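You operate a simulated robot arm through the tools that you are given. There is no shell and no other tool. Be economical: measure what you need, move in short steps, check, and stop when the job is done.

You run a simulated two-armed robot. Do the job below in one go: nothing can be reset, and whatever is moved stays where it is left.

## Task
Take the cap off the black-cap square bottle and lay it down on the top of the prep bench.
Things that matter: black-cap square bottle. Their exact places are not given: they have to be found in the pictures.

It is judged by the outcome, as a careful person would: the job done as asked, and still so three seconds after it is handed in. It fails if anything else is knocked over, pushed out of place, dropped, spilled or broken. A push-on lid holds only when it is set on centred and level and pressed home; a screw cap is set on level and turned clockwise until tight.

## Robot
Two 7-joint arms with two-finger grippers on one trunk, on a base that drives. Base frame: it is fixed to the floor where the robot stands at the start and does not move with it; the origin is under the middle of the robot, x ahead of it, y to its left, z up. Units: m, degrees, N and s.
The left shoulder is at the start at [0.078, 0.151, 0.988], the right one opposite. With the tool pointing down near the work surface each hand reaches from about 0.22 to 0.78 m from the robot's upright axis, wherever it stands, measured 20 degrees to its own side. Places, roughly: black-cap square bottle (6x6x14 cm) [0.5, 0.2, 0.9]. Payload 2.54 kg a hand.
The tool frame of a hand sits at the grasp point between the pads (the TCP): z along the fingers, y along the line on which they close. The tips reach 0.03 m beyond it. Largest opening 0.116 m; the body of the gripper starts 0.095 m behind the TCP.
Orientation is told as [roll, pitch, yaw] about the base's x, y, z axes, in that order, counted from this pose: with the fingers straight down and closing along the base's y, the tool's x points along the base's -x, its y along +y and its z along -z.

## Interface
- The arms move only by the tool send_rows. It takes "left_plan", "right_plan" or both (then of equal length, played together; a hand with none holds still); each is a list that holds one entry, the list of rows, each a list of 7 numbers: the closure in counts, from 0 (fully open) to 255 (shut), then the shift along the tool's x, y, z in units of 250 mm (1.0 is 250 mm), then the turn, a rotation vector about the tool's x, y, z in units of 60 degrees (1.0 is 60 degrees). In form: [[[claw, tx, ty, tz, wx, wy, wz], ...]]. A call has 1 to 20 rows; each row is the pose to reach, as a shift and turn from the pose commanded when the call began, along the tool's axes at that moment. A call with a number of a shift or a turn outside -1 to 1 is refused whole. Rows are played at 5 a second. More than 0.05 m and 8.6 degrees between two rows, or a gripper value outside its range, and nothing of the call is played. A pose out of reach is approached as far as the arm can. The call stops where the force on the tool passes 40 N (or 10 N more than at its start, if that is more) or the arm is blocked; 0.2 s more then pass. The fingers move at their own pace (about 0.072 m/s each) and stop on an object; they squeeze with about 25 N. The grip force told is the motor's: it shows also when the fingers shut on nothing. Time passes only in rows, and 0.2 s behind the last, so rows that repeat a pose let the fingers close. The reply holds the time, the measured pose of the TCP, the force on the tool along the base axes, the opening and the grip force, in the units named above and with some noise, with the torque about the TCP (base axes, N m) and any sound that the robot's microphone picked up.
- Cameras (640 x 400 px; columns grow to the right, rows downward): "scene" is now at [0.1544, 0.0252, 1.1654]; the picture's right is [0.27, -0.96, 0.00], its down [0.05, 0.01, -1.00] and it looks along [0.96, 0.27, 0.05] (base axes); focal length 214 px, centre (320, 200). "left" rides on the left gripper at [0.069, 0.015, -0.122] in its tool frame; the picture's right is [-0.21, 0.98, 0.00], its down [-0.83, -0.18, -0.53] and it looks along [-0.52, -0.11, 0.85] (tool axes); focal length 251 px, centre (320, 200). "right" rides on the right gripper at [0.069, -0.015, -0.122] in its tool frame; the picture's right is [0.21, 0.98, 0.00], its down [-0.83, 0.18, -0.53] and it looks along [-0.52, 0.11, 0.85] (tool axes); focal length 251 px, centre (320, 200).
- grab_frame(camera): a new picture of that camera. No time passes.
- slide_trunk(by): slides the trunk up (or, below 0, down) by that many m; the arms and the scene camera ride with it, the base frame stays. It gives what a move gives, with no picture.
- drive_base(legs): drives the robot by 1 to 6 legs, each [ahead, left, turn to the left] in m, m and degrees, along the robot's own axes; the way and the turn of a leg run together, so that a leg with both is an arc; at most 1.5 m and 180 degrees a leg. The arms and the cameras ride along, it lands a little off, and it stops where it bumps. It gives what a move gives.
- head_to(pan, tilt): turns the head with the scene camera to pan (to the left, within 80 degrees either way) and tilt (down, from -29 to 69), counted from straight ahead of the robot. It gives what a move gives.
- probe_pixels(camera, pixels): there is no depth. For up to 12 entries [column, row, z] of the newest picture of that camera ("zoom" is the newest enlarged one), the place [x, y] in the base frame at which the ray of that pixel passes the height z, good to about 0.003 m. No time passes.
- inspect(camera, box): a new picture of the part [left, top, right, bottom] of that camera's present view, enlarged. No time passes.
- hand_in(): hands the job in; it is judged then, once.

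Go step by step. Measure first, check grasps and placings, and put right what went wrong. The budget is 80 turns and 78 pictures, counting those below and the enlarged ones. Unless the task says otherwise, let go and move clear before handing in, and close with one line.

The tools are called after "Request:" by a JSON object that holds its "op" and its "data". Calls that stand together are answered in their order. send_rows: Moves the arms, as the interface text tells. Its arguments: {"type":"object","properties":{"left_plan":{"type":"array","items":{"type":"array","items":{"type":"array","items":{"type":"number"}}}},"right_plan":{"type":"array","items":{"type":"array","items":{"type":"array","items":{"type":"number"}}}}},"required":[]} The other tools are called the same way: slide_trunk (by) slides the trunk up or down; drive_base (legs) drives the base; head_to (pan, tilt) turns the head that bears the scene camera; grab_frame (camera) takes a picture; probe_pixels (camera, pixels) gives the place at which the rays of pixels pass given heights; inspect (camera, box) takes an enlarged picture of a part of a camera's view; hand_in () hands the job in.

At the start:

```text
time_s: 0.0
left_eef_pos: [0.3724, 0.3043, 1.1285]
left_tcp_rot: [0.0, -0.1, 0.0]
left_contact_force: [0.4, 1.0, -0.1]
left_wrist_torque: [0.0, 0.01, -0.02]
left_gripper_width: 0.116
left_grasp_force: 0.0
right_eef_pos: [0.3313, -0.0406, 1.2016]
right_tcp_rot: [-0.1, 0.0, 0.0]
right_contact_force: [0.1, 0.2, -0.3]
right_wrist_torque: [-0.01, 0.0, 0.01]
right_gripper_width: 0.1163
right_grasp_force: 0.1
trunk travel left (down, up): [-0.225, 0.064]
robot x, y, heading: [-0.0019, -0.0005, -0.2]
head pan, tilt: [15.8, -2.8]
```

scene: 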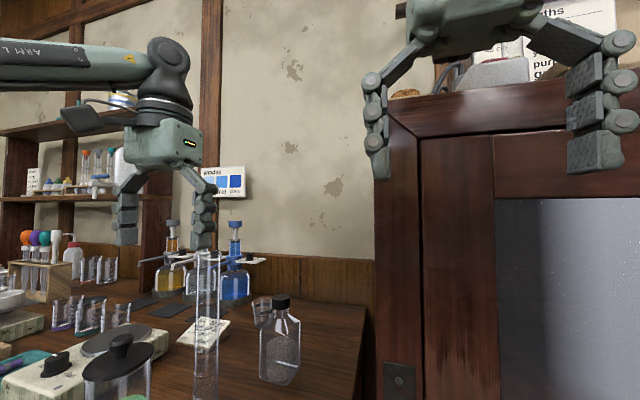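
right: 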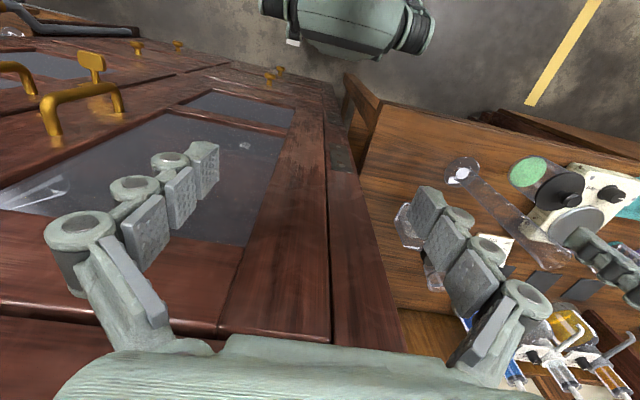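
left: 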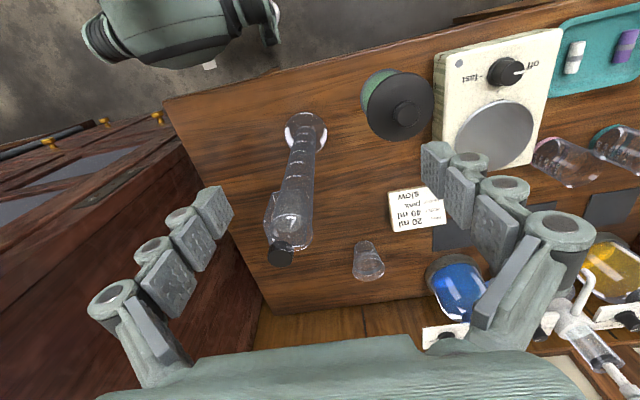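

The square bottle with the black cap shows at scene (280,340), with its cap at about (281,302); a tall cylinder stands near it at (205,320). I'll zoom in before measuring.

Request:
{"op": "inspect", "data": {"camera": "scene", "box": [180, 240, 340, 400]}}

Request:
{"op": "inspect", "data": {"camera": "left", "box": [220, 100, 420, 300]}}

Request:
{"op": "probe_pixels", "data": {"camera": "left", "pixels": [[281, 254, 0.97], [281, 254, 1.0], [281, 254, 1.03], [305, 130, 0.9], [290, 222, 1.1], [290, 222, 1.15]]}}

Request:
{"op": "probe_pixels", "data": {"camera": "scene", "pixels": [[281, 302, 0.97], [281, 302, 1.0], [281, 302, 1.03], [280, 380, 0.9], [205, 395, 0.9]]}}

```text
2.50 times, centred on (260, 320) of scene
```

zoom: 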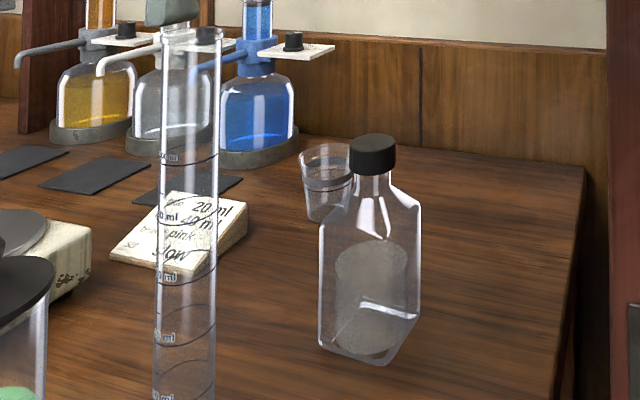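

```text
2.00 times, centred on (320, 200) of left
```

zoom: 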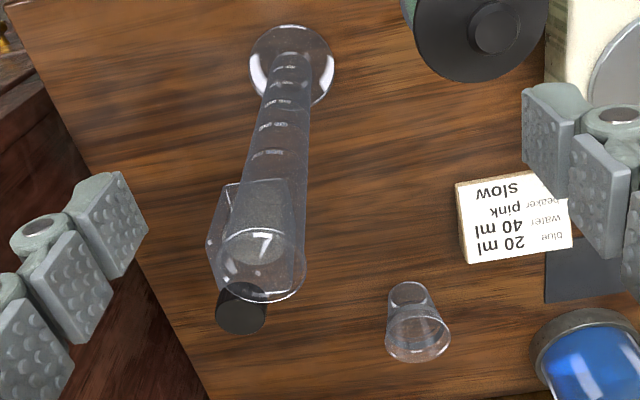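

```text
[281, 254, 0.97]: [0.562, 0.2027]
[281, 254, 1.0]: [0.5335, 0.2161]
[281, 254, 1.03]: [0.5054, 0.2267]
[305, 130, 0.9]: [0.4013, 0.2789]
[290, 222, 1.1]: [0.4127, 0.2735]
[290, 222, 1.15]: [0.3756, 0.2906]
```

```text
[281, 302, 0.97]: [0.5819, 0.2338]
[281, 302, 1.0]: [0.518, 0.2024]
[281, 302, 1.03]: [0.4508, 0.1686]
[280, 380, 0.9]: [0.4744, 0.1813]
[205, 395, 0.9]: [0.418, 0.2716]
```

Intersecting the rays puts the cap at about (0.54, 0.21, 0.99), the bench top at z≈0.85, and the cylinder at about (0.415, 0.273) up to z≈1.10, close to the left fingers. I'll raise the left hand first, then tilt the head down for a better view.

Request:
{"op": "send_rows", "data": {"left_plan": [[[0, 0, 0, -0.15, 0, 0, 0], [0, 0, 0, -0.3, 0, 0, 0], [0, 0, 0, -0.4, 0, 0, 0]]]}}

Request:
{"op": "head_to", "data": {"pan": 20, "tilt": 35}}

Request:
{"op": "grab_frame", "data": {"camera": "scene"}}

Request:
{"op": "grab_frame", "data": {"camera": "left"}}

```text
time_s: 0.8
left_eef_pos: [0.3736, 0.3054, 1.2121]
left_tcp_rot: [-0.1, -0.2, 0.1]
left_contact_force: [0.2, -0.4, 0.6]
left_wrist_torque: [-0.03, 0.0, -0.04]
left_gripper_width: 0.1159
left_grasp_force: 0.0
left hand out of reach, approached as far as the arm can: row 3
right_eef_pos: [0.3308, -0.041, 1.2025]
right_tcp_rot: [0.0, 0.1, 0.0]
right_contact_force: [-0.1, 0.5, -0.4]
right_wrist_torque: [-0.02, -0.01, -0.01]
right_gripper_width: 0.1159
right_grasp_force: 0.1
trunk travel left (down, up): [-0.225, 0.064]
robot x, y, heading: [-0.0007, -0.0029, -0.0]
head pan, tilt: [15.8, -2.8]
```

```text
time_s: 1.8
left_eef_pos: [0.3727, 0.3043, 1.2128]
left_tcp_rot: [-0.2, -0.2, 0.0]
left_contact_force: [0.2, -0.8, 0.3]
left_wrist_torque: [-0.03, -0.02, -0.03]
left_gripper_width: 0.1159
left_grasp_force: 0.1
right_eef_pos: [0.3312, -0.041, 1.2019]
right_tcp_rot: [0.0, 0.0, 0.0]
right_contact_force: [0.1, -0.1, 0.1]
right_wrist_torque: [-0.03, -0.02, -0.02]
right_gripper_width: 0.1159
right_grasp_force: 0.0
trunk travel left (down, up): [-0.225, 0.064]
robot x, y, heading: [-0.0002, -0.0033, 0.2]
head pan, tilt: [20.0, 35.0]
```

```text
72 pictures are left
```

scene: 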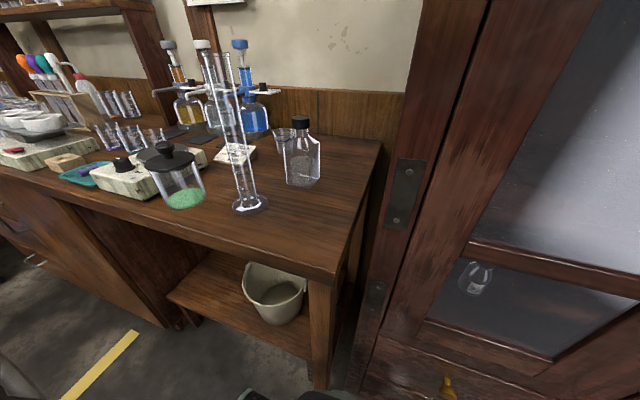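

```text
71 pictures are left
```

left: 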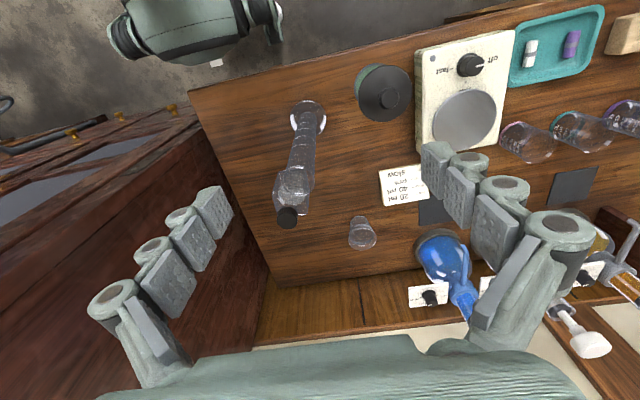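

The bench's front-right corner is near scene (338,278), with the hood wall beyond it, and the bottle base sits around (300,180). I'll probe these at bench height and zoom in on the bottle.

Request:
{"op": "probe_pixels", "data": {"camera": "scene", "pixels": [[338, 272, 0.85], [382, 141, 0.85], [60, 190, 0.85], [248, 205, 0.85], [184, 203, 0.85], [182, 158, 0.95], [285, 148, 0.85], [408, 110, 1.0], [300, 121, 0.99], [393, 240, 0.85], [207, 53, 1.1]]}}

Request:
{"op": "inspect", "data": {"camera": "scene", "box": [225, 100, 355, 220]}}

Request:
{"op": "inspect", "data": {"camera": "left", "box": [240, 90, 390, 260]}}

```text
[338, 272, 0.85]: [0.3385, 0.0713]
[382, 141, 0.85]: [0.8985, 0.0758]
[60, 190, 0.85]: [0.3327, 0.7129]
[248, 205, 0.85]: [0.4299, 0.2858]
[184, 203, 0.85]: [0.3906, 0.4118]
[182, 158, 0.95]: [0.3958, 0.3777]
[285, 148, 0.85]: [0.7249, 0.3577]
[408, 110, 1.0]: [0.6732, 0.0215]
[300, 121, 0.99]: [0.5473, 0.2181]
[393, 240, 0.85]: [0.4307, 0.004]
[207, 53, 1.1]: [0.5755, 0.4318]
```

```text
3.33 times, centred on (290, 160) of scene
```

zoom: 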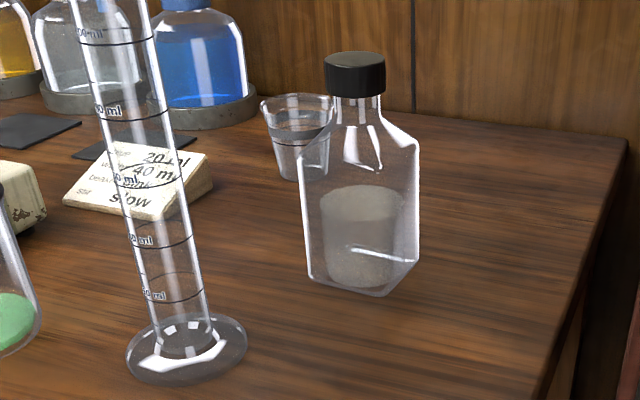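

```text
2.35 times, centred on (315, 175) of left
```

zoom: 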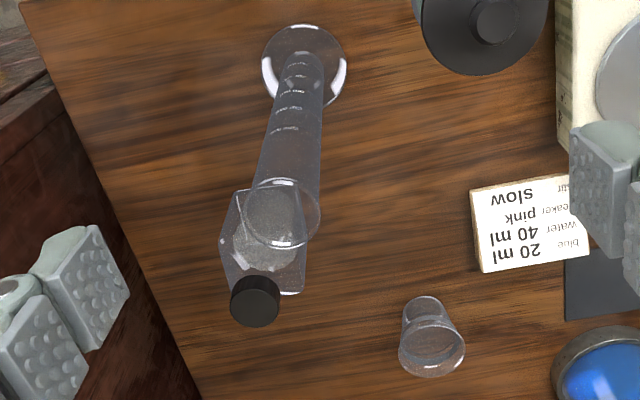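

Next I'll measure the bottle's base corners, the cap rim, and the cylinder in these views.

Request:
{"op": "probe_pixels", "data": {"camera": "scene", "pixels": [[287.6, 184, 0.85], [307.4, 188.5, 0.85], [319.1, 178.6, 0.85], [292, 123, 0.98], [309.5, 123, 0.98], [300.5, 116.5, 0.99], [300.5, 128.5, 0.97]]}}

Request:
{"op": "probe_pixels", "data": {"camera": "left", "pixels": [[288, 217, 0.99], [288, 217, 0.98], [308, 117, 0.85], [298, 180, 1.1], [278, 217, 0.99], [298, 217, 0.99]]}}

```text
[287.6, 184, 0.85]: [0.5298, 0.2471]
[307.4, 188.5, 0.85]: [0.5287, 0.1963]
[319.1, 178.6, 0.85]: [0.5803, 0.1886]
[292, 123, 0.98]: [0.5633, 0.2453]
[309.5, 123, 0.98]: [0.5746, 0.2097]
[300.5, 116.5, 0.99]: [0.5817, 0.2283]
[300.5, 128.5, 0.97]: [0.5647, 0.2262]
```

```text
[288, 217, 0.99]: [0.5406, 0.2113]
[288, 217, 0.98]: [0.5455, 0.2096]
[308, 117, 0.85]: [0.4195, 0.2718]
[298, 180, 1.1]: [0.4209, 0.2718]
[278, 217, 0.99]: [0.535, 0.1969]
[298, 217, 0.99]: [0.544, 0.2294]
```

The two views agree: bench top z≈0.86, cap at about (0.541, 0.212, 0.99) and about 34 mm across, cylinder at (0.417, 0.273). The cylinder is in the way of a side grip, so the left hand will come down on the cap from above. First I'll move it over the bottle at a safe height.

Request:
{"op": "send_rows", "data": {"left_plan": [[[0, -0.13, -0.07, 0.05, 0, 0, 0], [0, -0.27, -0.15, 0.1, 0, 0, 0], [0, -0.4, -0.22, 0.12, 0, 0, 0], [0, -0.54, -0.3, 0.15, 0, 0, 0], [0, -0.672, -0.368, 0.2, 0, 0, 0], [0, -0.672, -0.368, 0.2, 0, 0, 0]]]}}

Request:
{"op": "grab_frame", "data": {"camera": "left"}}

Request:
{"op": "grab_frame", "data": {"camera": "scene"}}

```text
time_s: 3.2
left_eef_pos: [0.5221, 0.2233, 1.1435]
left_tcp_rot: [-0.1, -0.2, 0.2]
left_contact_force: [0.8, -0.7, 0.0]
left_wrist_torque: [-0.01, 0.02, -0.01]
left_gripper_width: 0.1162
left_grasp_force: 0.2
left hand out of reach, approached as far as the arm can: row 4, 5, 6
right_eef_pos: [0.3302, -0.0411, 1.2015]
right_tcp_rot: [0.1, -0.1, 0.0]
right_contact_force: [0.3, -0.3, 0.3]
right_wrist_torque: [0.03, -0.02, -0.03]
right_gripper_width: 0.1156
right_grasp_force: 0.2
trunk travel left (down, up): [-0.225, 0.064]
robot x, y, heading: [0.0038, -0.003, -0.1]
head pan, tilt: [20.0, 35.0]
```

```text
68 pictures are left
```

left: 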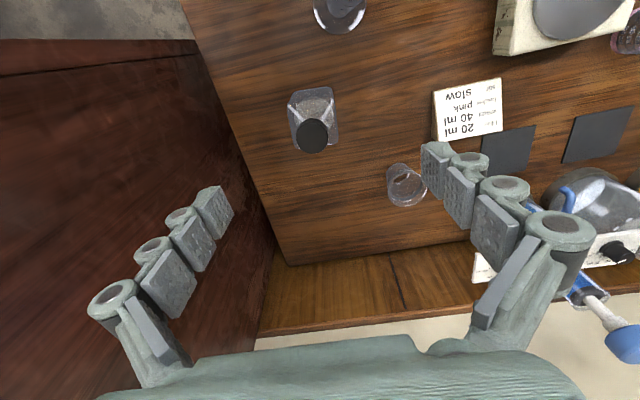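

```text
67 pictures are left
```

scene: 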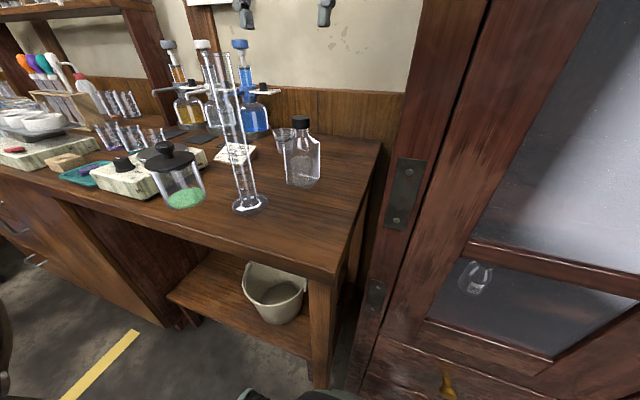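

The cap shows at left (311,135) and the bottle body sits almost square to the base axes. I'll zoom in and re-measure from here.

Request:
{"op": "inspect", "data": {"camera": "left", "box": [270, 70, 370, 170]}}

Request:
{"op": "probe_pixels", "data": {"camera": "left", "pixels": [[311, 134, 1.0], [311, 134, 0.99], [407, 180, 0.93], [340, 5, 0.86]]}}

```text
4.00 times, centred on (320, 120) of left
```

zoom: 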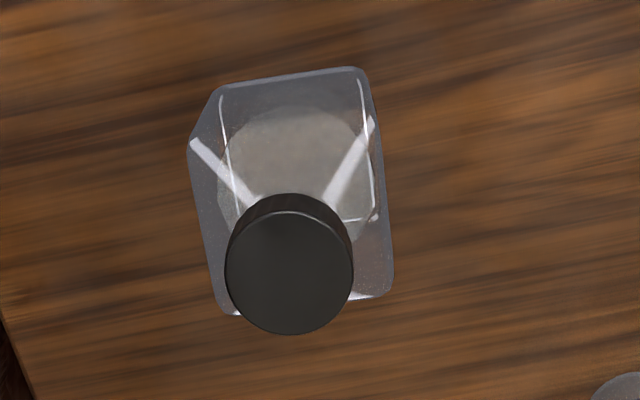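

```text
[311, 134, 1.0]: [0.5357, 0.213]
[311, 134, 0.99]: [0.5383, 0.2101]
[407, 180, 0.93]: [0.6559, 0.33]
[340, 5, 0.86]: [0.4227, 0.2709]
```

The cap top is centred near (0.540, 0.2135, 1.00) and the bottle is nearly axis-aligned. I'll descend a little to settle the position first.

Request:
{"op": "send_rows", "data": {"left_plan": [[[0, 0, 0, 0.1, 0, 0, 0], [0, 0, 0, 0.2, 0, 0, 0], [0, 0, 0, 0.2, 0, 0, 0]]]}}

```text
time_s: 4.0
left_eef_pos: [0.5246, 0.224, 1.0944]
left_tcp_rot: [0.0, 0.1, 0.0]
left_contact_force: [0.0, -0.2, -0.1]
left_wrist_torque: [0.04, 0.0, 0.0]
left_gripper_width: 0.116
left_grasp_force: 0.1
right_eef_pos: [0.3309, -0.0415, 1.2012]
right_tcp_rot: [-0.1, 0.0, 0.1]
right_contact_force: [-0.4, 0.5, -0.3]
right_wrist_torque: [0.0, -0.01, -0.01]
right_gripper_width: 0.1159
right_grasp_force: 0.0
trunk travel left (down, up): [-0.225, 0.064]
robot x, y, heading: [-0.0001, 0.0001, 0.2]
head pan, tilt: [20.0, 35.0]
```

Commands now follow the measured pose. I'll centre over the cap and lower to z≈1.003, which puts the fingertips at about 0.973, around the cap.

Request:
{"op": "send_rows", "data": {"left_plan": [[[0, -0.062, -0.042, 0.08, 0, 0, 0], [0, -0.062, -0.042, 0.2, 0, 0, 0], [0, -0.062, -0.042, 0.3, 0, 0, 0], [0, -0.062, -0.042, 0.366, 0, 0, 0], [0, -0.062, -0.042, 0.366, 0, 0, 0]]]}}

Request:
{"op": "grab_frame", "data": {"camera": "left"}}

Request:
{"op": "grab_frame", "data": {"camera": "scene"}}

```text
time_s: 5.2
left_eef_pos: [0.5389, 0.2134, 1.0023]
left_tcp_rot: [0.0, 0.0, 0.1]
left_contact_force: [0.6, 0.4, 1.1]
left_wrist_torque: [-0.02, 0.01, 0.02]
left_gripper_width: 0.1159
left_grasp_force: 0.1
right_eef_pos: [0.3312, -0.042, 1.2026]
right_tcp_rot: [0.0, 0.0, 0.0]
right_contact_force: [-0.3, 0.5, 0.1]
right_wrist_torque: [-0.01, -0.04, -0.02]
right_gripper_width: 0.1161
right_grasp_force: 0.1
trunk travel left (down, up): [-0.225, 0.064]
robot x, y, heading: [-0.0009, -0.0024, 0.3]
head pan, tilt: [20.0, 35.0]
```

```text
65 pictures are left
```

left: 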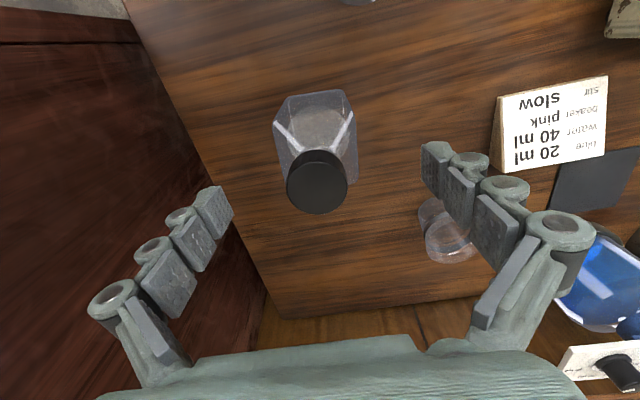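

```text
64 pictures are left
```

scene: 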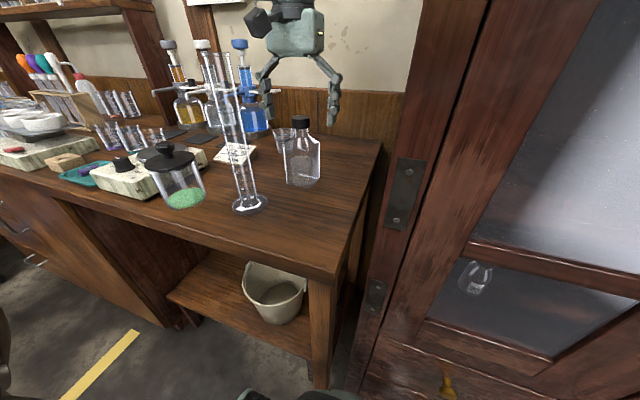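

The tips straddle the cap, which shows at left (317,182) against an expected TCP projection of (320,192). One precise probe before closing.

Request:
{"op": "probe_pixels", "data": {"camera": "left", "pixels": [[317, 182, 1.0], [317, 182, 0.99], [287, 182, 1.0], [347, 182, 1.0]]}}

Request:
{"op": "inspect", "data": {"camera": "scene", "box": [240, 60, 360, 200]}}

```text
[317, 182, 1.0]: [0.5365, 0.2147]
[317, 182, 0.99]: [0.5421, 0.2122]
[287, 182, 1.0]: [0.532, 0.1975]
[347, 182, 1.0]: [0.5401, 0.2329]
```

```text
2.86 times, centred on (300, 130) of scene
```

zoom: 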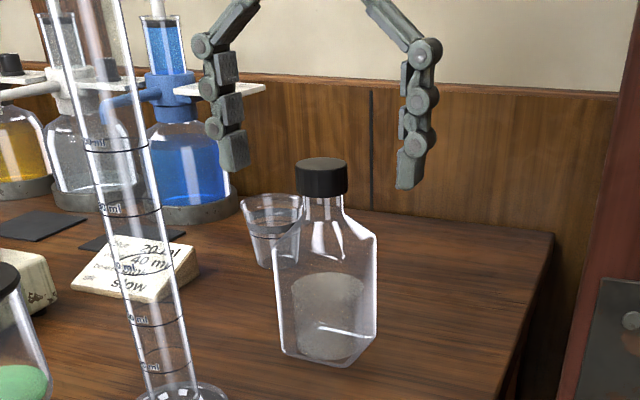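

The fingertips reach about mid-cap, so I'll lower another 7 mm, then close.

Request:
{"op": "send_rows", "data": {"left_plan": [[[0, 0, 0.003, 0.028, 0, 0, 0], [255, 0, 0.003, 0.028, 0, 0, 0], [255, 0, 0.003, 0.028, 0, 0, 0], [255, 0, 0.003, 0.028, 0, 0, 0], [255, 0, 0.003, 0.028, 0, 0, 0], [255, 0, 0.003, 0.028, 0, 0, 0], [255, 0, 0.003, 0.028, 0, 0, 0], [255, 0, 0.003, 0.028, 0, 0, 0]]]}}

Request:
{"op": "inspect", "data": {"camera": "scene", "box": [240, 60, 360, 200]}}

```text
time_s: 7.0
left_eef_pos: [0.5395, 0.2155, 0.9972]
left_tcp_rot: [-0.1, -0.1, 0.0]
left_contact_force: [3.9, 0.6, 16.7]
left_wrist_torque: [0.0, -0.11, -0.01]
left_gripper_width: 0.0325
left_grasp_force: 24.9
right_eef_pos: [0.33, -0.042, 1.2023]
right_tcp_rot: [-0.1, -0.1, 0.0]
right_contact_force: [0.3, -0.6, 0.4]
right_wrist_torque: [0.0, 0.01, -0.01]
right_gripper_width: 0.1159
right_grasp_force: 0.0
trunk travel left (down, up): [-0.225, 0.064]
robot x, y, heading: [-0.0052, -0.0013, -0.1]
head pan, tilt: [20.0, 35.0]
```

```text
2.86 times, centred on (300, 130) of scene
```

zoom: 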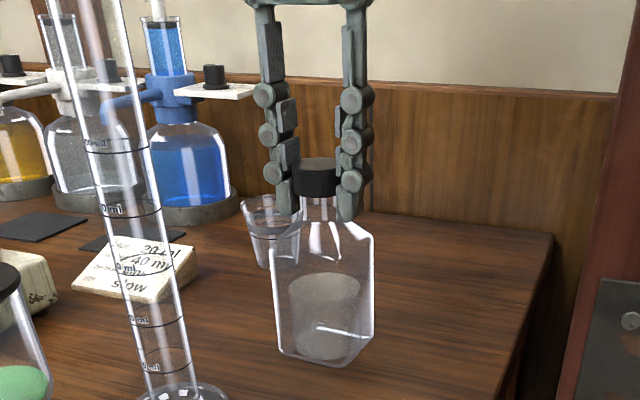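

The cap is held at 32.5 mm with 24.9 N, but there's 16.7 N of upward force, so the tips are pressing on the shoulder. I'll lift gently to relieve that and see whether the bottle comes along or the cap pulls off.

Request:
{"op": "send_rows", "data": {"left_plan": [[[255, 0, 0, -0.02, 0, 0, 0], [255, 0, 0, -0.04, 0, 0, 0], [255, 0, 0, -0.07, 0, 0, 0], [255, 0, 0, -0.07, 0, 0, 0]]]}}

Request:
{"op": "inspect", "data": {"camera": "scene", "box": [240, 60, 360, 200]}}

```text
time_s: 8.0
left_eef_pos: [0.5386, 0.2141, 1.0127]
left_tcp_rot: [0.1, 0.1, 0.1]
left_contact_force: [-0.2, -0.1, -2.1]
left_wrist_torque: [0.04, 0.04, 0.0]
left_gripper_width: 0.0324
left_grasp_force: 25.0
right_eef_pos: [0.33, -0.0423, 1.201]
right_tcp_rot: [0.0, 0.0, -0.1]
right_contact_force: [-0.7, -0.7, -0.1]
right_wrist_torque: [0.0, 0.01, -0.03]
right_gripper_width: 0.1164
right_grasp_force: 0.2
trunk travel left (down, up): [-0.225, 0.064]
robot x, y, heading: [-0.0056, 0.004, 0.2]
head pan, tilt: [20.0, 35.0]
```

```text
2.86 times, centred on (300, 130) of scene
```

zoom: 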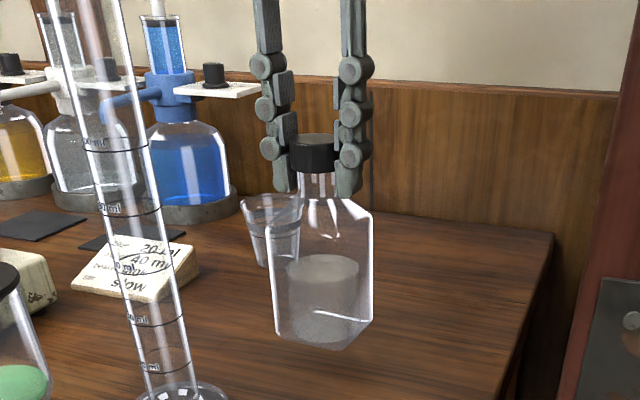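

The bottle came up with the cap (about 2 N), so it's a screw cap. I'll move the bottle to a clearer spot near (0.51, 0.15), away from the cylinder, and set it down still held so the right hand can grip its body from the front.

Request:
{"op": "send_rows", "data": {"left_plan": [[[255, 0.03, -0.08, -0.02, 0, 0, 0], [255, 0.07, -0.16, -0.02, 0, 0, 0], [255, 0.116, -0.256, -0.02, 0, 0, 0], [255, 0.116, -0.256, 0.02, 0, 0, 0], [255, 0.116, -0.256, 0.045, 0, 0, 0], [255, 0.116, -0.256, 0.06, 0, 0, 0], [255, 0.116, -0.256, 0.06, 0, 0, 0]]]}}

Request:
{"op": "grab_frame", "data": {"camera": "scene"}}

Request:
{"op": "grab_frame", "data": {"camera": "right"}}

```text
time_s: 9.6
left_eef_pos: [0.5117, 0.1504, 0.9984]
left_tcp_rot: [0.0, 0.0, 0.1]
left_contact_force: [-0.5, 0.3, -2.0]
left_wrist_torque: [0.05, -0.02, -0.02]
left_gripper_width: 0.0323
left_grasp_force: 25.6
right_eef_pos: [0.3311, -0.0413, 1.2022]
right_tcp_rot: [0.0, 0.0, 0.0]
right_contact_force: [0.3, 0.4, -0.1]
right_wrist_torque: [0.03, 0.0, 0.02]
right_gripper_width: 0.1159
right_grasp_force: 0.1
trunk travel left (down, up): [-0.225, 0.064]
robot x, y, heading: [-0.0014, 0.001, -0.1]
head pan, tilt: [20.0, 35.0]
```

```text
60 pictures are left
```

scene: 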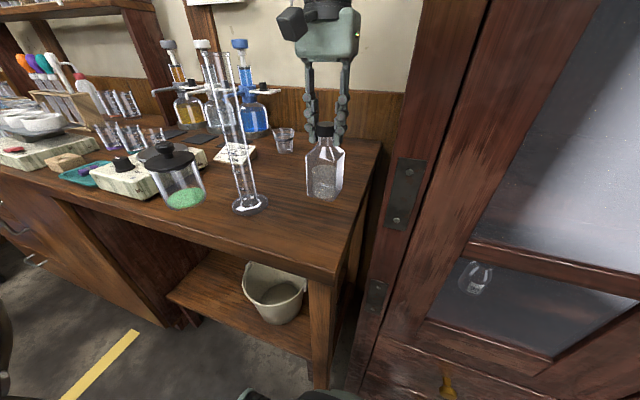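

```text
59 pictures are left
```

right: 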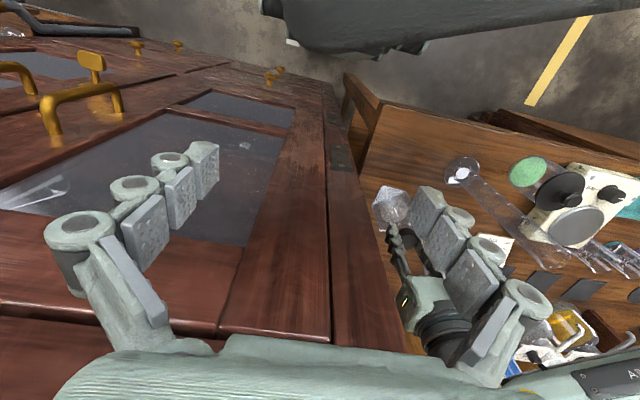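

The bottle is at (0.512, 0.150), but the force is still −2 N, so it hangs slightly above the bench. I'll lower it a few millimetres until it rests.

Request:
{"op": "send_rows", "data": {"left_plan": [[[255, 0, 0, 0.008, 0, 0, 0], [255, 0, 0, 0.016, 0, 0, 0], [255, 0, 0, 0.016, 0, 0, 0]]]}}

Request:
{"op": "inspect", "data": {"camera": "scene", "box": [260, 100, 390, 220]}}

```text
time_s: 10.4
left_eef_pos: [0.5109, 0.1506, 0.9976]
left_tcp_rot: [0.0, -0.4, 0.1]
left_contact_force: [4.3, 5.8, 26.2]
left_wrist_torque: [0.28, 0.12, -0.01]
left_gripper_width: 0.0324
left_grasp_force: 24.6
right_eef_pos: [0.3285, -0.0408, 1.2026]
right_tcp_rot: [0.0, -0.2, 0.0]
right_contact_force: [-0.2, -0.3, 0.6]
right_wrist_torque: [0.0, 0.0, 0.03]
right_gripper_width: 0.1162
right_grasp_force: 0.1
trunk travel left (down, up): [-0.225, 0.064]
robot x, y, heading: [-0.0023, -0.0028, -0.2]
head pan, tilt: [20.0, 35.0]
```

```text
3.33 times, centred on (325, 160) of scene
```

zoom: 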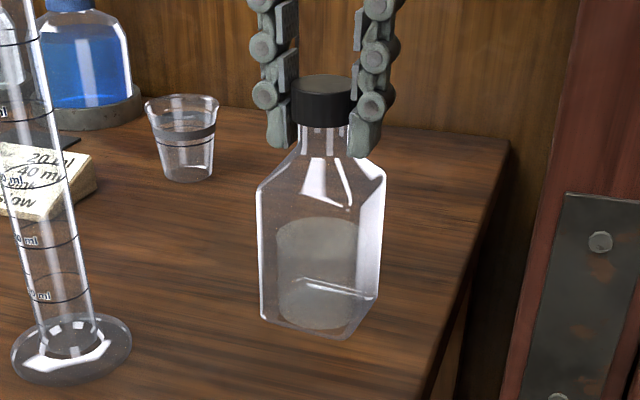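

The bottle is now pressed down with 26 N, so I'll ease the left hand up about 2.5 mm. I'll also look down near the robot to see where the arms run before planning the right hand's path.

Request:
{"op": "send_rows", "data": {"left_plan": [[[255, 0, 0, -0.01, 0, 0, 0], [255, 0, 0, -0.01, 0, 0, 0]]]}}

Request:
{"op": "head_to", "data": {"pan": 10, "tilt": 65}}

Request:
{"op": "grab_frame", "data": {"camera": "scene"}}

Request:
{"op": "head_to", "data": {"pan": 20, "tilt": 10}}

Request:
{"op": "grab_frame", "data": {"camera": "scene"}}

```text
time_s: 11.0
left_eef_pos: [0.5115, 0.1497, 0.9965]
left_tcp_rot: [0.0, -0.2, 0.1]
left_contact_force: [5.8, 3.9, 22.2]
left_wrist_torque: [0.14, -0.34, 0.02]
left_gripper_width: 0.0326
left_grasp_force: 24.5
right_eef_pos: [0.3303, -0.0404, 1.203]
right_tcp_rot: [0.1, 0.0, -0.1]
right_contact_force: [0.1, -0.5, 0.5]
right_wrist_torque: [0.0, -0.02, 0.01]
right_gripper_width: 0.116
right_grasp_force: 0.1
trunk travel left (down, up): [-0.225, 0.064]
robot x, y, heading: [0.0015, -0.0024, -0.2]
head pan, tilt: [20.0, 35.0]
```

```text
time_s: 12.0
left_eef_pos: [0.5107, 0.1492, 0.9971]
left_tcp_rot: [0.0, -0.1, 0.1]
left_contact_force: [6.8, 3.1, 21.7]
left_wrist_torque: [0.08, -0.37, 0.01]
left_gripper_width: 0.0325
left_grasp_force: 25.2
right_eef_pos: [0.3306, -0.0417, 1.202]
right_tcp_rot: [-0.1, -0.1, 0.0]
right_contact_force: [-0.4, -0.2, 0.4]
right_wrist_torque: [0.0, -0.01, 0.01]
right_gripper_width: 0.116
right_grasp_force: 0.0
trunk travel left (down, up): [-0.225, 0.064]
robot x, y, heading: [-0.0009, 0.0004, 0.0]
head pan, tilt: [10.0, 65.0]
```

```text
57 pictures are left
```

scene: 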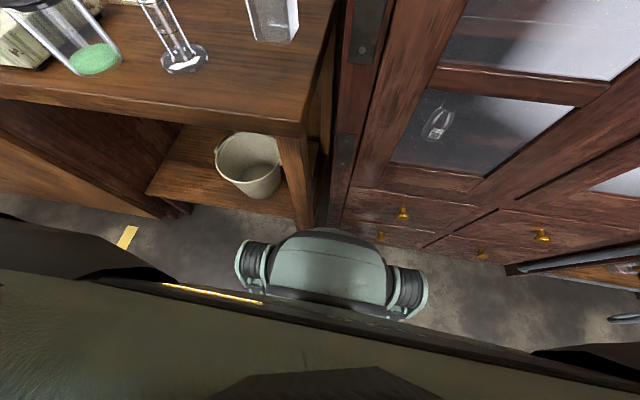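

```text
time_s: 13.2
left_eef_pos: [0.5112, 0.1494, 0.9967]
left_tcp_rot: [0.0, 0.0, 0.1]
left_contact_force: [4.3, 1.7, 21.0]
left_wrist_torque: [0.0, -0.11, 0.03]
left_gripper_width: 0.0325
left_grasp_force: 25.2
right_eef_pos: [0.3288, -0.0418, 1.2021]
right_tcp_rot: [0.0, 0.0, 0.1]
right_contact_force: [0.5, 0.2, -0.1]
right_wrist_torque: [0.03, 0.01, 0.04]
right_gripper_width: 0.1158
right_grasp_force: 0.1
trunk travel left (down, up): [-0.225, 0.064]
robot x, y, heading: [-0.0003, 0.0011, -0.2]
head pan, tilt: [20.0, 10.0]
```

```text
56 pictures are left
```

scene: 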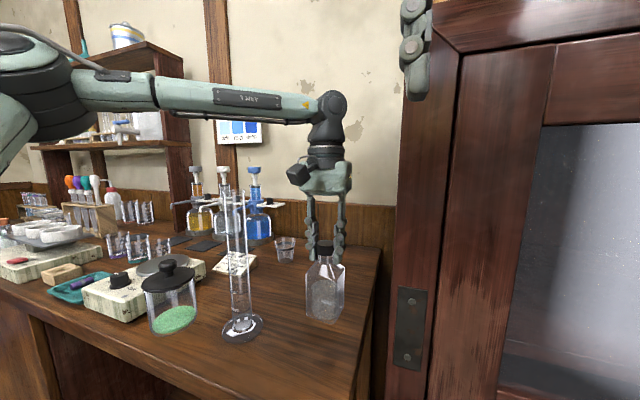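

The left arm runs high from the left, so the space in front of the bottle is clear for the right hand. I'll ease the left hand up another 3 mm and bring the right hand across with its first tilt.

Request:
{"op": "send_rows", "data": {"left_plan": [[[255, 0, 0, -0.012, 0, 0, 0], [255, 0, 0, -0.012, 0, 0, 0], [255, 0, 0, -0.012, 0, 0, 0], [255, 0, 0, -0.012, 0, 0, 0], [255, 0, 0, -0.012, 0, 0, 0]]], "right_plan": [[[0, 0.02, 0.16, 0.05, 0, 0, 0], [0, 0.02, 0.34, 0.13, 0, 0, 0], [0, 0.02, 0.52, 0.21, 0, 0, 0], [0, 0.02, 0.68, 0.31, 0, -0.133, 0], [0, 0, 0.764, 0.45, 0, -0.267, 0]]]}}

Request:
{"op": "grab_frame", "data": {"camera": "scene"}}

Request:
{"op": "grab_frame", "data": {"camera": "right"}}

```text
time_s: 14.4
left_eef_pos: [0.5104, 0.1486, 0.9988]
left_tcp_rot: [0.1, 0.0, 0.0]
left_contact_force: [-0.5, 0.6, -2.2]
left_wrist_torque: [-0.01, 0.02, -0.03]
left_gripper_width: 0.0324
left_grasp_force: 25.3
right_eef_pos: [0.3294, 0.1495, 1.09]
right_tcp_rot: [0.1, -16.3, -0.1]
right_contact_force: [-0.1, 0.4, 0.4]
right_wrist_torque: [0.0, 0.02, 0.0]
right_gripper_width: 0.1159
right_grasp_force: 0.0
trunk travel left (down, up): [-0.225, 0.064]
robot x, y, heading: [-0.002, 0.0006, -0.1]
head pan, tilt: [20.0, 10.0]
```

```text
55 pictures are left
```

scene: 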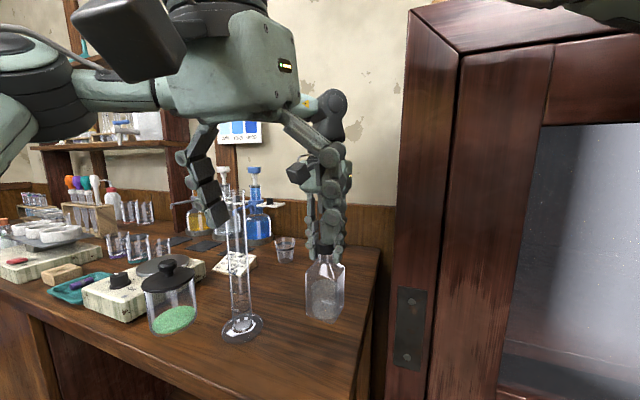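

```text
54 pictures are left
```

right: 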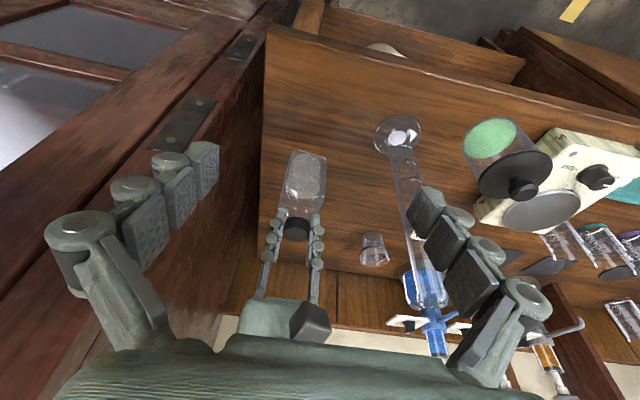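

The bottle hangs about 1 mm above the bench again, which is fine. The right hand is in front at (0.33, 0.15, 1.09). Next I'll narrow its opening to about 85 mm to clear the cylinder and tilt to −50° at the pre-grasp.

Request:
{"op": "send_rows", "data": {"right_plan": [[[68, -0.016, 0, 0.088, 0, -0.14, 0], [68, -0.071, 0, 0.187, 0, -0.28, 0], [68, -0.12, 0, 0.305, 0, -0.42, 0], [68, -0.189, 0, 0.429, 0, -0.567, 0], [68, -0.189, 0, 0.429, 0, -0.567, 0]]]}}

Request:
{"op": "grab_frame", "data": {"camera": "scene"}}

Request:
{"op": "grab_frame", "data": {"camera": "right"}}

```text
refused: row 4 steps farther than a row can; nothing moved
```

```text
53 pictures are left
```

scene: 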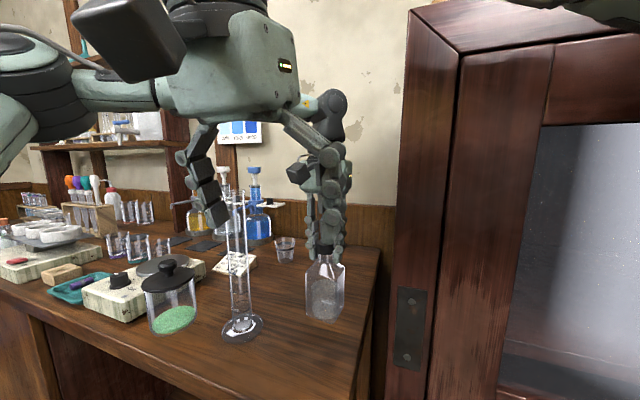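

```text
52 pictures are left
```

right: 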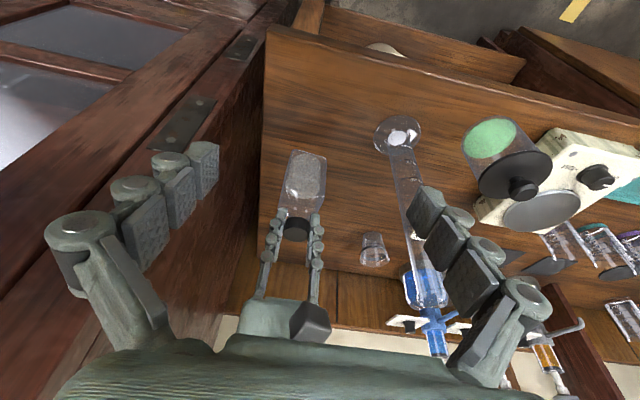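

The last row turned slightly too far, so I'll split it into smaller steps.

Request:
{"op": "send_rows", "data": {"right_plan": [[[68, -0.016, 0, 0.088, 0, -0.12, 0], [68, -0.071, 0, 0.187, 0, -0.24, 0], [68, -0.12, 0, 0.305, 0, -0.36, 0], [68, -0.189, 0, 0.429, 0, -0.47, 0], [68, -0.189, 0, 0.429, 0, -0.567, 0], [68, -0.189, 0, 0.429, 0, -0.567, 0]]]}}

Request:
{"op": "grab_frame", "data": {"camera": "scene"}}

Request:
{"op": "grab_frame", "data": {"camera": "right"}}

```text
time_s: 15.8
left_eef_pos: [0.5048, 0.1467, 1.0019]
left_tcp_rot: [0.1, -0.6, 0.0]
left_contact_force: [-1.0, 0.7, -2.8]
left_wrist_torque: [0.03, -0.01, -0.01]
left_gripper_width: 0.0324
left_grasp_force: 25.3
right_eef_pos: [0.401, 0.1459, 1.0019]
right_tcp_rot: [0.5, -50.4, -0.3]
right_contact_force: [-0.2, -0.3, 0.1]
right_wrist_torque: [-0.01, 0.03, -0.04]
right_gripper_width: 0.0848
right_grasp_force: 0.1
trunk travel left (down, up): [-0.225, 0.064]
robot x, y, heading: [0.006, -0.0044, 0.3]
head pan, tilt: [20.0, 10.0]
```

```text
51 pictures are left
```

scene: 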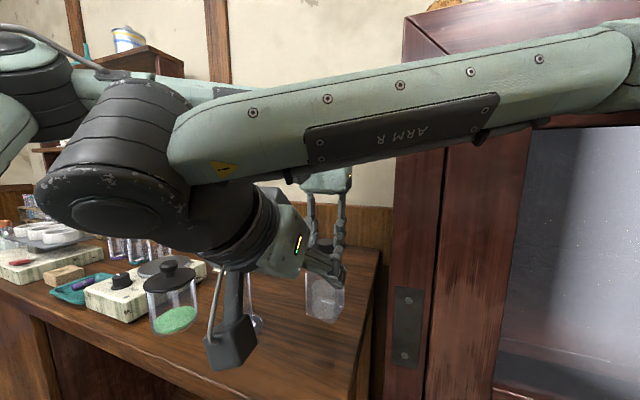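

```text
50 pictures are left
```

right: 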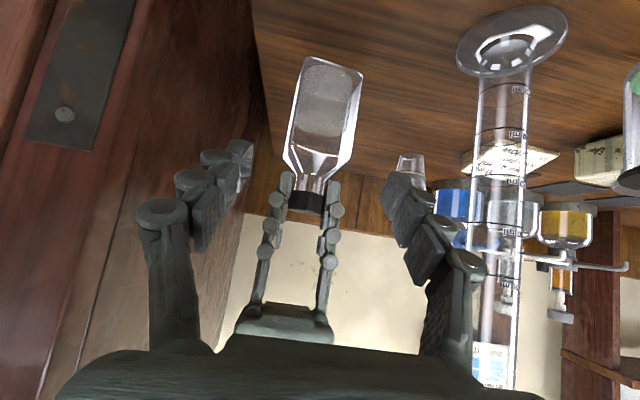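

Both hands read shifted by about −5 mm in x, so the right arm may have nudged something. I'll look to the right to check the elbow against the hood.

Request:
{"op": "head_to", "data": {"pan": -25, "tilt": 15}}

Request:
{"op": "grab_frame", "data": {"camera": "scene"}}

```text
time_s: 16.9
left_eef_pos: [0.5067, 0.1467, 1.004]
left_tcp_rot: [0.2, -0.5, 0.1]
left_contact_force: [-0.9, -0.1, -3.4]
left_wrist_torque: [0.0, -0.01, 0.04]
left_gripper_width: 0.0322
left_grasp_force: 24.6
right_eef_pos: [0.4004, 0.1466, 1.0015]
right_tcp_rot: [0.4, -50.5, -0.3]
right_contact_force: [-0.2, -0.6, -0.3]
right_wrist_torque: [0.01, 0.0, -0.01]
right_gripper_width: 0.085
right_grasp_force: 0.0
trunk travel left (down, up): [-0.225, 0.064]
robot x, y, heading: [0.0041, 0.0015, -0.1]
head pan, tilt: [-25.0, 15.0]
```

```text
49 pictures are left
```

scene: 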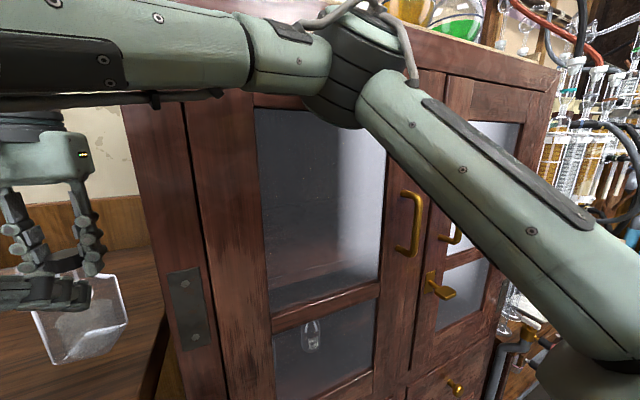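

The right elbow seems to be against or very near the hood door, and the small tilt in both poses suggests contact. I'll lift the bottle 1.5 cm in the left hand and back the base up 8 cm, carrying everything away from the hood.

Request:
{"op": "send_rows", "data": {"left_plan": [[[255, 0, 0, -0.03, 0, 0, 0], [255, 0, 0, -0.06, 0, 0, 0], [255, 0, 0, -0.06, 0, 0, 0]]]}}

Request:
{"op": "drive_base", "data": {"legs": [[-0.08, 0, 0]]}}

Request:
{"op": "grab_frame", "data": {"camera": "scene"}}

Request:
{"op": "grab_frame", "data": {"camera": "right"}}

```text
time_s: 17.8
left_eef_pos: [0.5057, 0.147, 1.0184]
left_tcp_rot: [0.2, -0.4, -0.1]
left_contact_force: [-0.7, -0.9, -2.7]
left_wrist_torque: [0.0, 0.0, 0.0]
left_gripper_width: 0.0323
left_grasp_force: 25.1
right_eef_pos: [0.4015, 0.1466, 1.0034]
right_tcp_rot: [0.5, -50.5, -0.3]
right_contact_force: [0.0, 0.3, 0.1]
right_wrist_torque: [-0.04, 0.04, 0.01]
right_gripper_width: 0.0849
right_grasp_force: 0.0
trunk travel left (down, up): [-0.225, 0.064]
robot x, y, heading: [0.0021, -0.0018, -0.1]
head pan, tilt: [-25.0, 15.0]
```

```text
time_s: 18.8
left_eef_pos: [0.4313, 0.1493, 1.0146]
left_tcp_rot: [0.0, -0.1, 0.0]
left_contact_force: [0.1, 0.1, -2.5]
left_wrist_torque: [0.0, 0.01, -0.03]
left_gripper_width: 0.0323
left_grasp_force: 25.3
right_eef_pos: [0.3249, 0.1498, 0.9993]
right_tcp_rot: [0.0, -50.0, -0.1]
right_contact_force: [-0.2, -0.3, 0.5]
right_wrist_torque: [0.01, -0.03, 0.03]
right_gripper_width: 0.0852
right_grasp_force: 0.1
trunk travel left (down, up): [-0.225, 0.064]
robot x, y, heading: [-0.0785, -0.0021, -0.1]
head pan, tilt: [-25.0, 15.0]
```

```text
48 pictures are left
```

scene: 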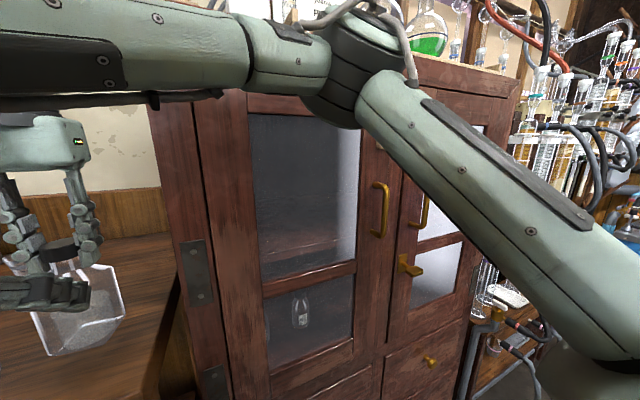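

```text
47 pictures are left
```

right: 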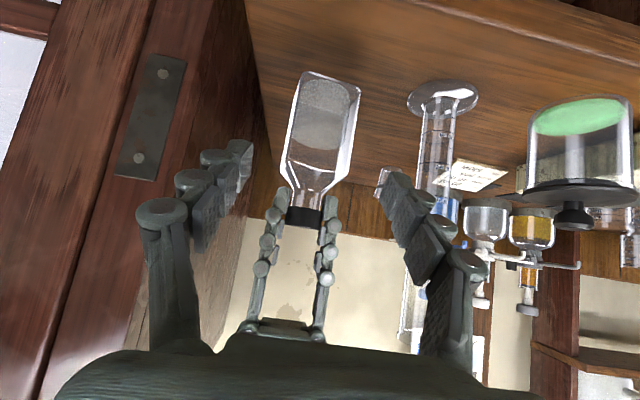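

The tilt is gone after backing up, which confirms the elbow had been touching. Now I'll lower the bottle to just above the bench and slide the right hand straight along its fingers around the body.

Request:
{"op": "send_rows", "data": {"left_plan": [[[255, 0, 0, 0.03, 0, 0, 0], [255, 0, 0, 0.058, 0, 0, 0], [255, 0, 0, 0.058, 0, 0, 0], [255, 0, 0, 0.058, 0, 0, 0], [255, 0, 0, 0.058, 0, 0, 0]]], "right_plan": [[[68, 0, 0, 0.1, 0, 0, 0], [68, 0, 0, 0.2, 0, 0, 0], [68, 0.004, 0, 0.3, 0, 0, 0], [68, 0.008, 0, 0.4, 0, 0, 0], [68, 0.008, 0, 0.46, 0, 0, 0]]]}}

Request:
{"op": "grab_frame", "data": {"camera": "right"}}

Request:
{"op": "grab_frame", "data": {"camera": "left"}}

```text
time_s: 20.0
left_eef_pos: [0.4319, 0.1497, 0.9995]
left_tcp_rot: [-0.1, 0.1, 0.0]
left_contact_force: [-0.3, -0.4, -2.4]
left_wrist_torque: [0.02, -0.01, -0.03]
left_gripper_width: 0.0323
left_grasp_force: 25.2
right_eef_pos: [0.4131, 0.1502, 0.925]
right_tcp_rot: [0.1, -50.0, -0.2]
right_contact_force: [-0.5, 0.7, -0.7]
right_wrist_torque: [-0.01, 0.01, 0.0]
right_gripper_width: 0.085
right_grasp_force: 0.0
trunk travel left (down, up): [-0.225, 0.064]
robot x, y, heading: [-0.0796, -0.0023, 0.2]
head pan, tilt: [-25.0, 15.0]
```

```text
46 pictures are left
```

right: 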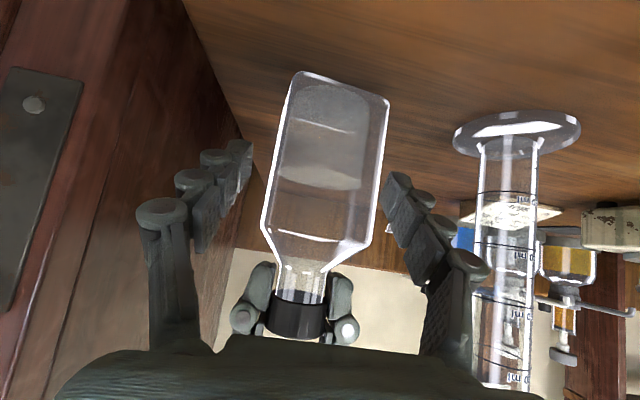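

```text
45 pictures are left
```

left: 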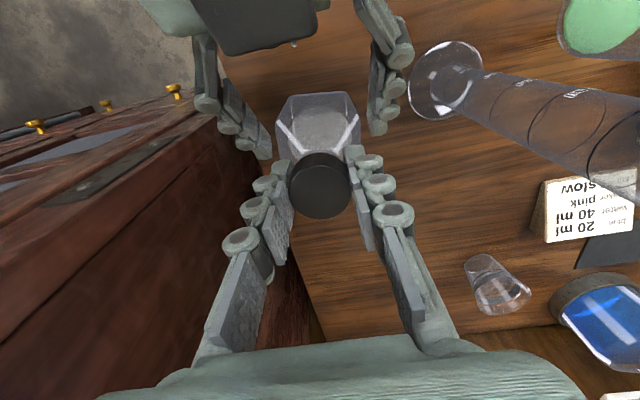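

The bottle body is centred between the right pads. I'll advance the last 2.5 cm and close the right gripper on the body.

Request:
{"op": "send_rows", "data": {"right_plan": [[[68, 0, 0, 0.05, 0, 0, 0], [68, 0, 0, 0.1, 0, 0, 0], [255, 0, 0, 0.1, 0, 0, 0], [255, 0, 0, 0.1, 0, 0, 0], [255, 0, 0, 0.1, 0, 0, 0], [255, 0, 0, 0.1, 0, 0, 0], [255, 0, 0, 0.1, 0, 0, 0]]]}}

Request:
{"op": "grab_frame", "data": {"camera": "left"}}

Request:
{"op": "grab_frame", "data": {"camera": "right"}}

```text
time_s: 21.6
left_eef_pos: [0.43, 0.1508, 0.9983]
left_tcp_rot: [0.0, 0.0, 0.1]
left_contact_force: [2.7, 0.4, -2.5]
left_wrist_torque: [0.04, -0.12, 0.34]
left_gripper_width: 0.0323
left_grasp_force: 24.9
right_eef_pos: [0.4303, 0.1497, 0.9063]
right_tcp_rot: [0.0, -50.1, -0.1]
right_contact_force: [-1.9, -0.6, -0.1]
right_wrist_torque: [0.01, -0.08, -0.34]
right_gripper_width: 0.0591
right_grasp_force: 25.5
trunk travel left (down, up): [-0.225, 0.064]
robot x, y, heading: [-0.081, 0.0009, 0.0]
head pan, tilt: [-25.0, 15.0]
```

```text
44 pictures are left
```

left: 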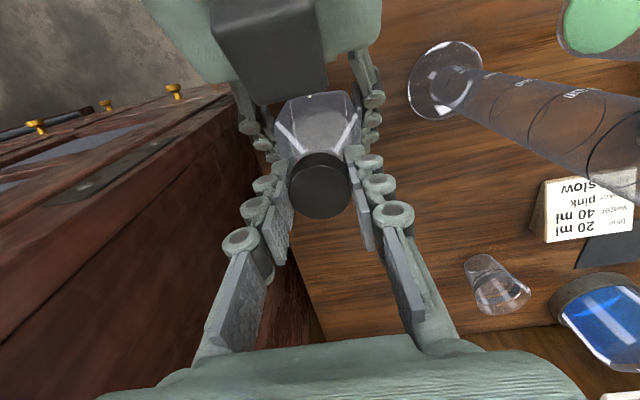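

```text
43 pictures are left
```

right: 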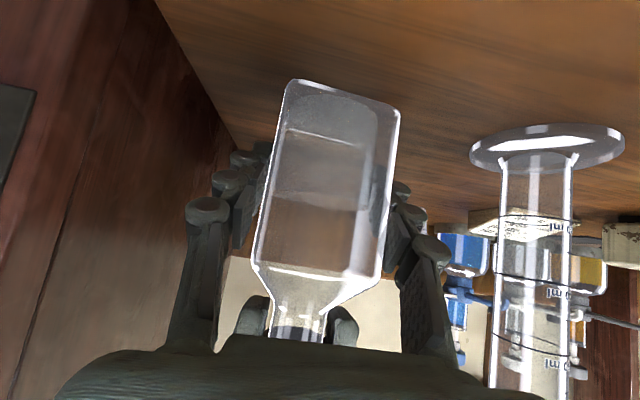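

The body is held at 59 mm with 25 N. Now the left hand unscrews: counter-clockwise from above is a negative turn about tool z.

Request:
{"op": "send_rows", "data": {"left_plan": [[[255, 0, 0, 0, 0, 0, -0.13], [255, 0, 0, 0, 0, 0, -0.26], [255, 0, 0, -0.001, 0, 0, -0.39], [255, 0, 0, -0.001, 0, 0, -0.52], [255, 0, 0, -0.002, 0, 0, -0.65], [255, 0, 0, -0.002, 0, 0, -0.78], [255, 0, 0, -0.002, 0, 0, -0.9], [255, 0, 0, -0.002, 0, 0, -1.0], [255, 0, 0, -0.002, 0, 0, -1.0]]]}}

Request:
{"op": "grab_frame", "data": {"camera": "left"}}

Request:
{"op": "grab_frame", "data": {"camera": "right"}}

```text
time_s: 23.6
left_eef_pos: [0.4319, 0.15, 1.0001]
left_tcp_rot: [0.0, 0.1, 60.1]
left_contact_force: [5.9, -4.7, -4.1]
left_wrist_torque: [-0.25, -0.08, 0.0]
left_gripper_width: 0.032
left_grasp_force: 25.2
right_eef_pos: [0.4311, 0.1492, 0.9086]
right_tcp_rot: [0.0, -50.0, 0.0]
right_contact_force: [-6.1, 4.0, 1.3]
right_wrist_torque: [-0.18, -0.43, 0.01]
right_gripper_width: 0.0581
right_grasp_force: 25.3
trunk travel left (down, up): [-0.225, 0.064]
robot x, y, heading: [-0.0825, -0.0021, -0.1]
head pan, tilt: [-25.0, 15.0]
```

```text
42 pictures are left
```

left: 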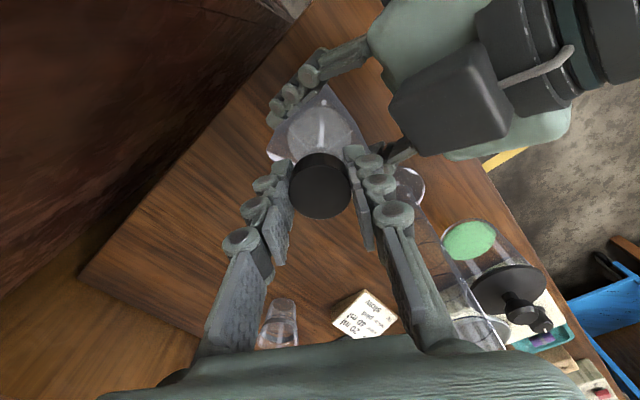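

```text
41 pictures are left
```

right: 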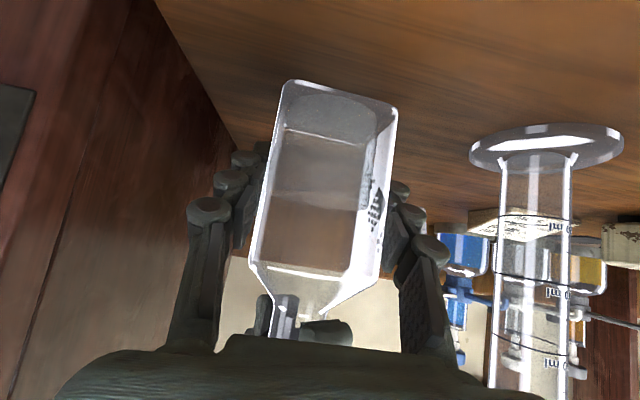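

The cap turned 60° and the bottle stayed still in the right hand. Continuing another 60°.

Request:
{"op": "send_rows", "data": {"left_plan": [[[255, 0, 0, 0, 0, 0, -0.13], [255, 0, 0, -0.001, 0, 0, -0.26], [255, 0, 0, -0.001, 0, 0, -0.39], [255, 0, 0, -0.002, 0, 0, -0.52], [255, 0, 0, -0.002, 0, 0, -0.65], [255, 0, 0, -0.002, 0, 0, -0.78], [255, 0, 0, -0.002, 0, 0, -0.9], [255, 0, 0, -0.002, 0, 0, -1.0], [255, 0, 0, -0.002, 0, 0, -1.0]]]}}

Request:
{"op": "grab_frame", "data": {"camera": "right"}}

```text
time_s: 25.6
left_eef_pos: [0.4312, 0.15, 1.0]
left_tcp_rot: [0.0, 0.0, 120.1]
left_contact_force: [4.8, -4.1, -1.4]
left_wrist_torque: [-0.34, -0.2, 0.01]
left_gripper_width: 0.0324
left_grasp_force: 24.8
right_eef_pos: [0.431, 0.1491, 0.9063]
right_tcp_rot: [0.0, -50.1, 0.0]
right_contact_force: [-4.7, 4.5, -0.3]
right_wrist_torque: [-0.04, -0.26, 0.03]
right_gripper_width: 0.0578
right_grasp_force: 24.9
trunk travel left (down, up): [-0.225, 0.064]
robot x, y, heading: [-0.0798, -0.0027, 0.1]
head pan, tilt: [-25.0, 15.0]
```

```text
40 pictures are left
```

right: 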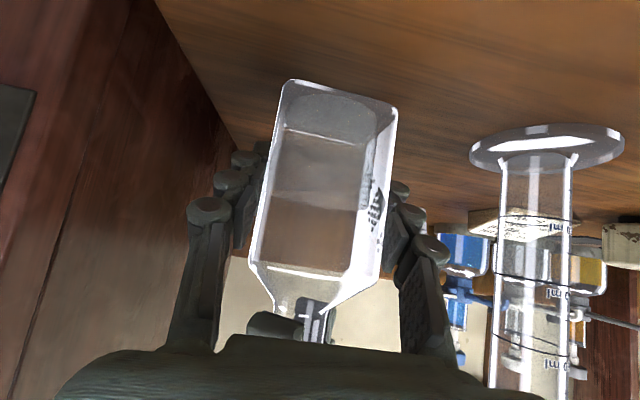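

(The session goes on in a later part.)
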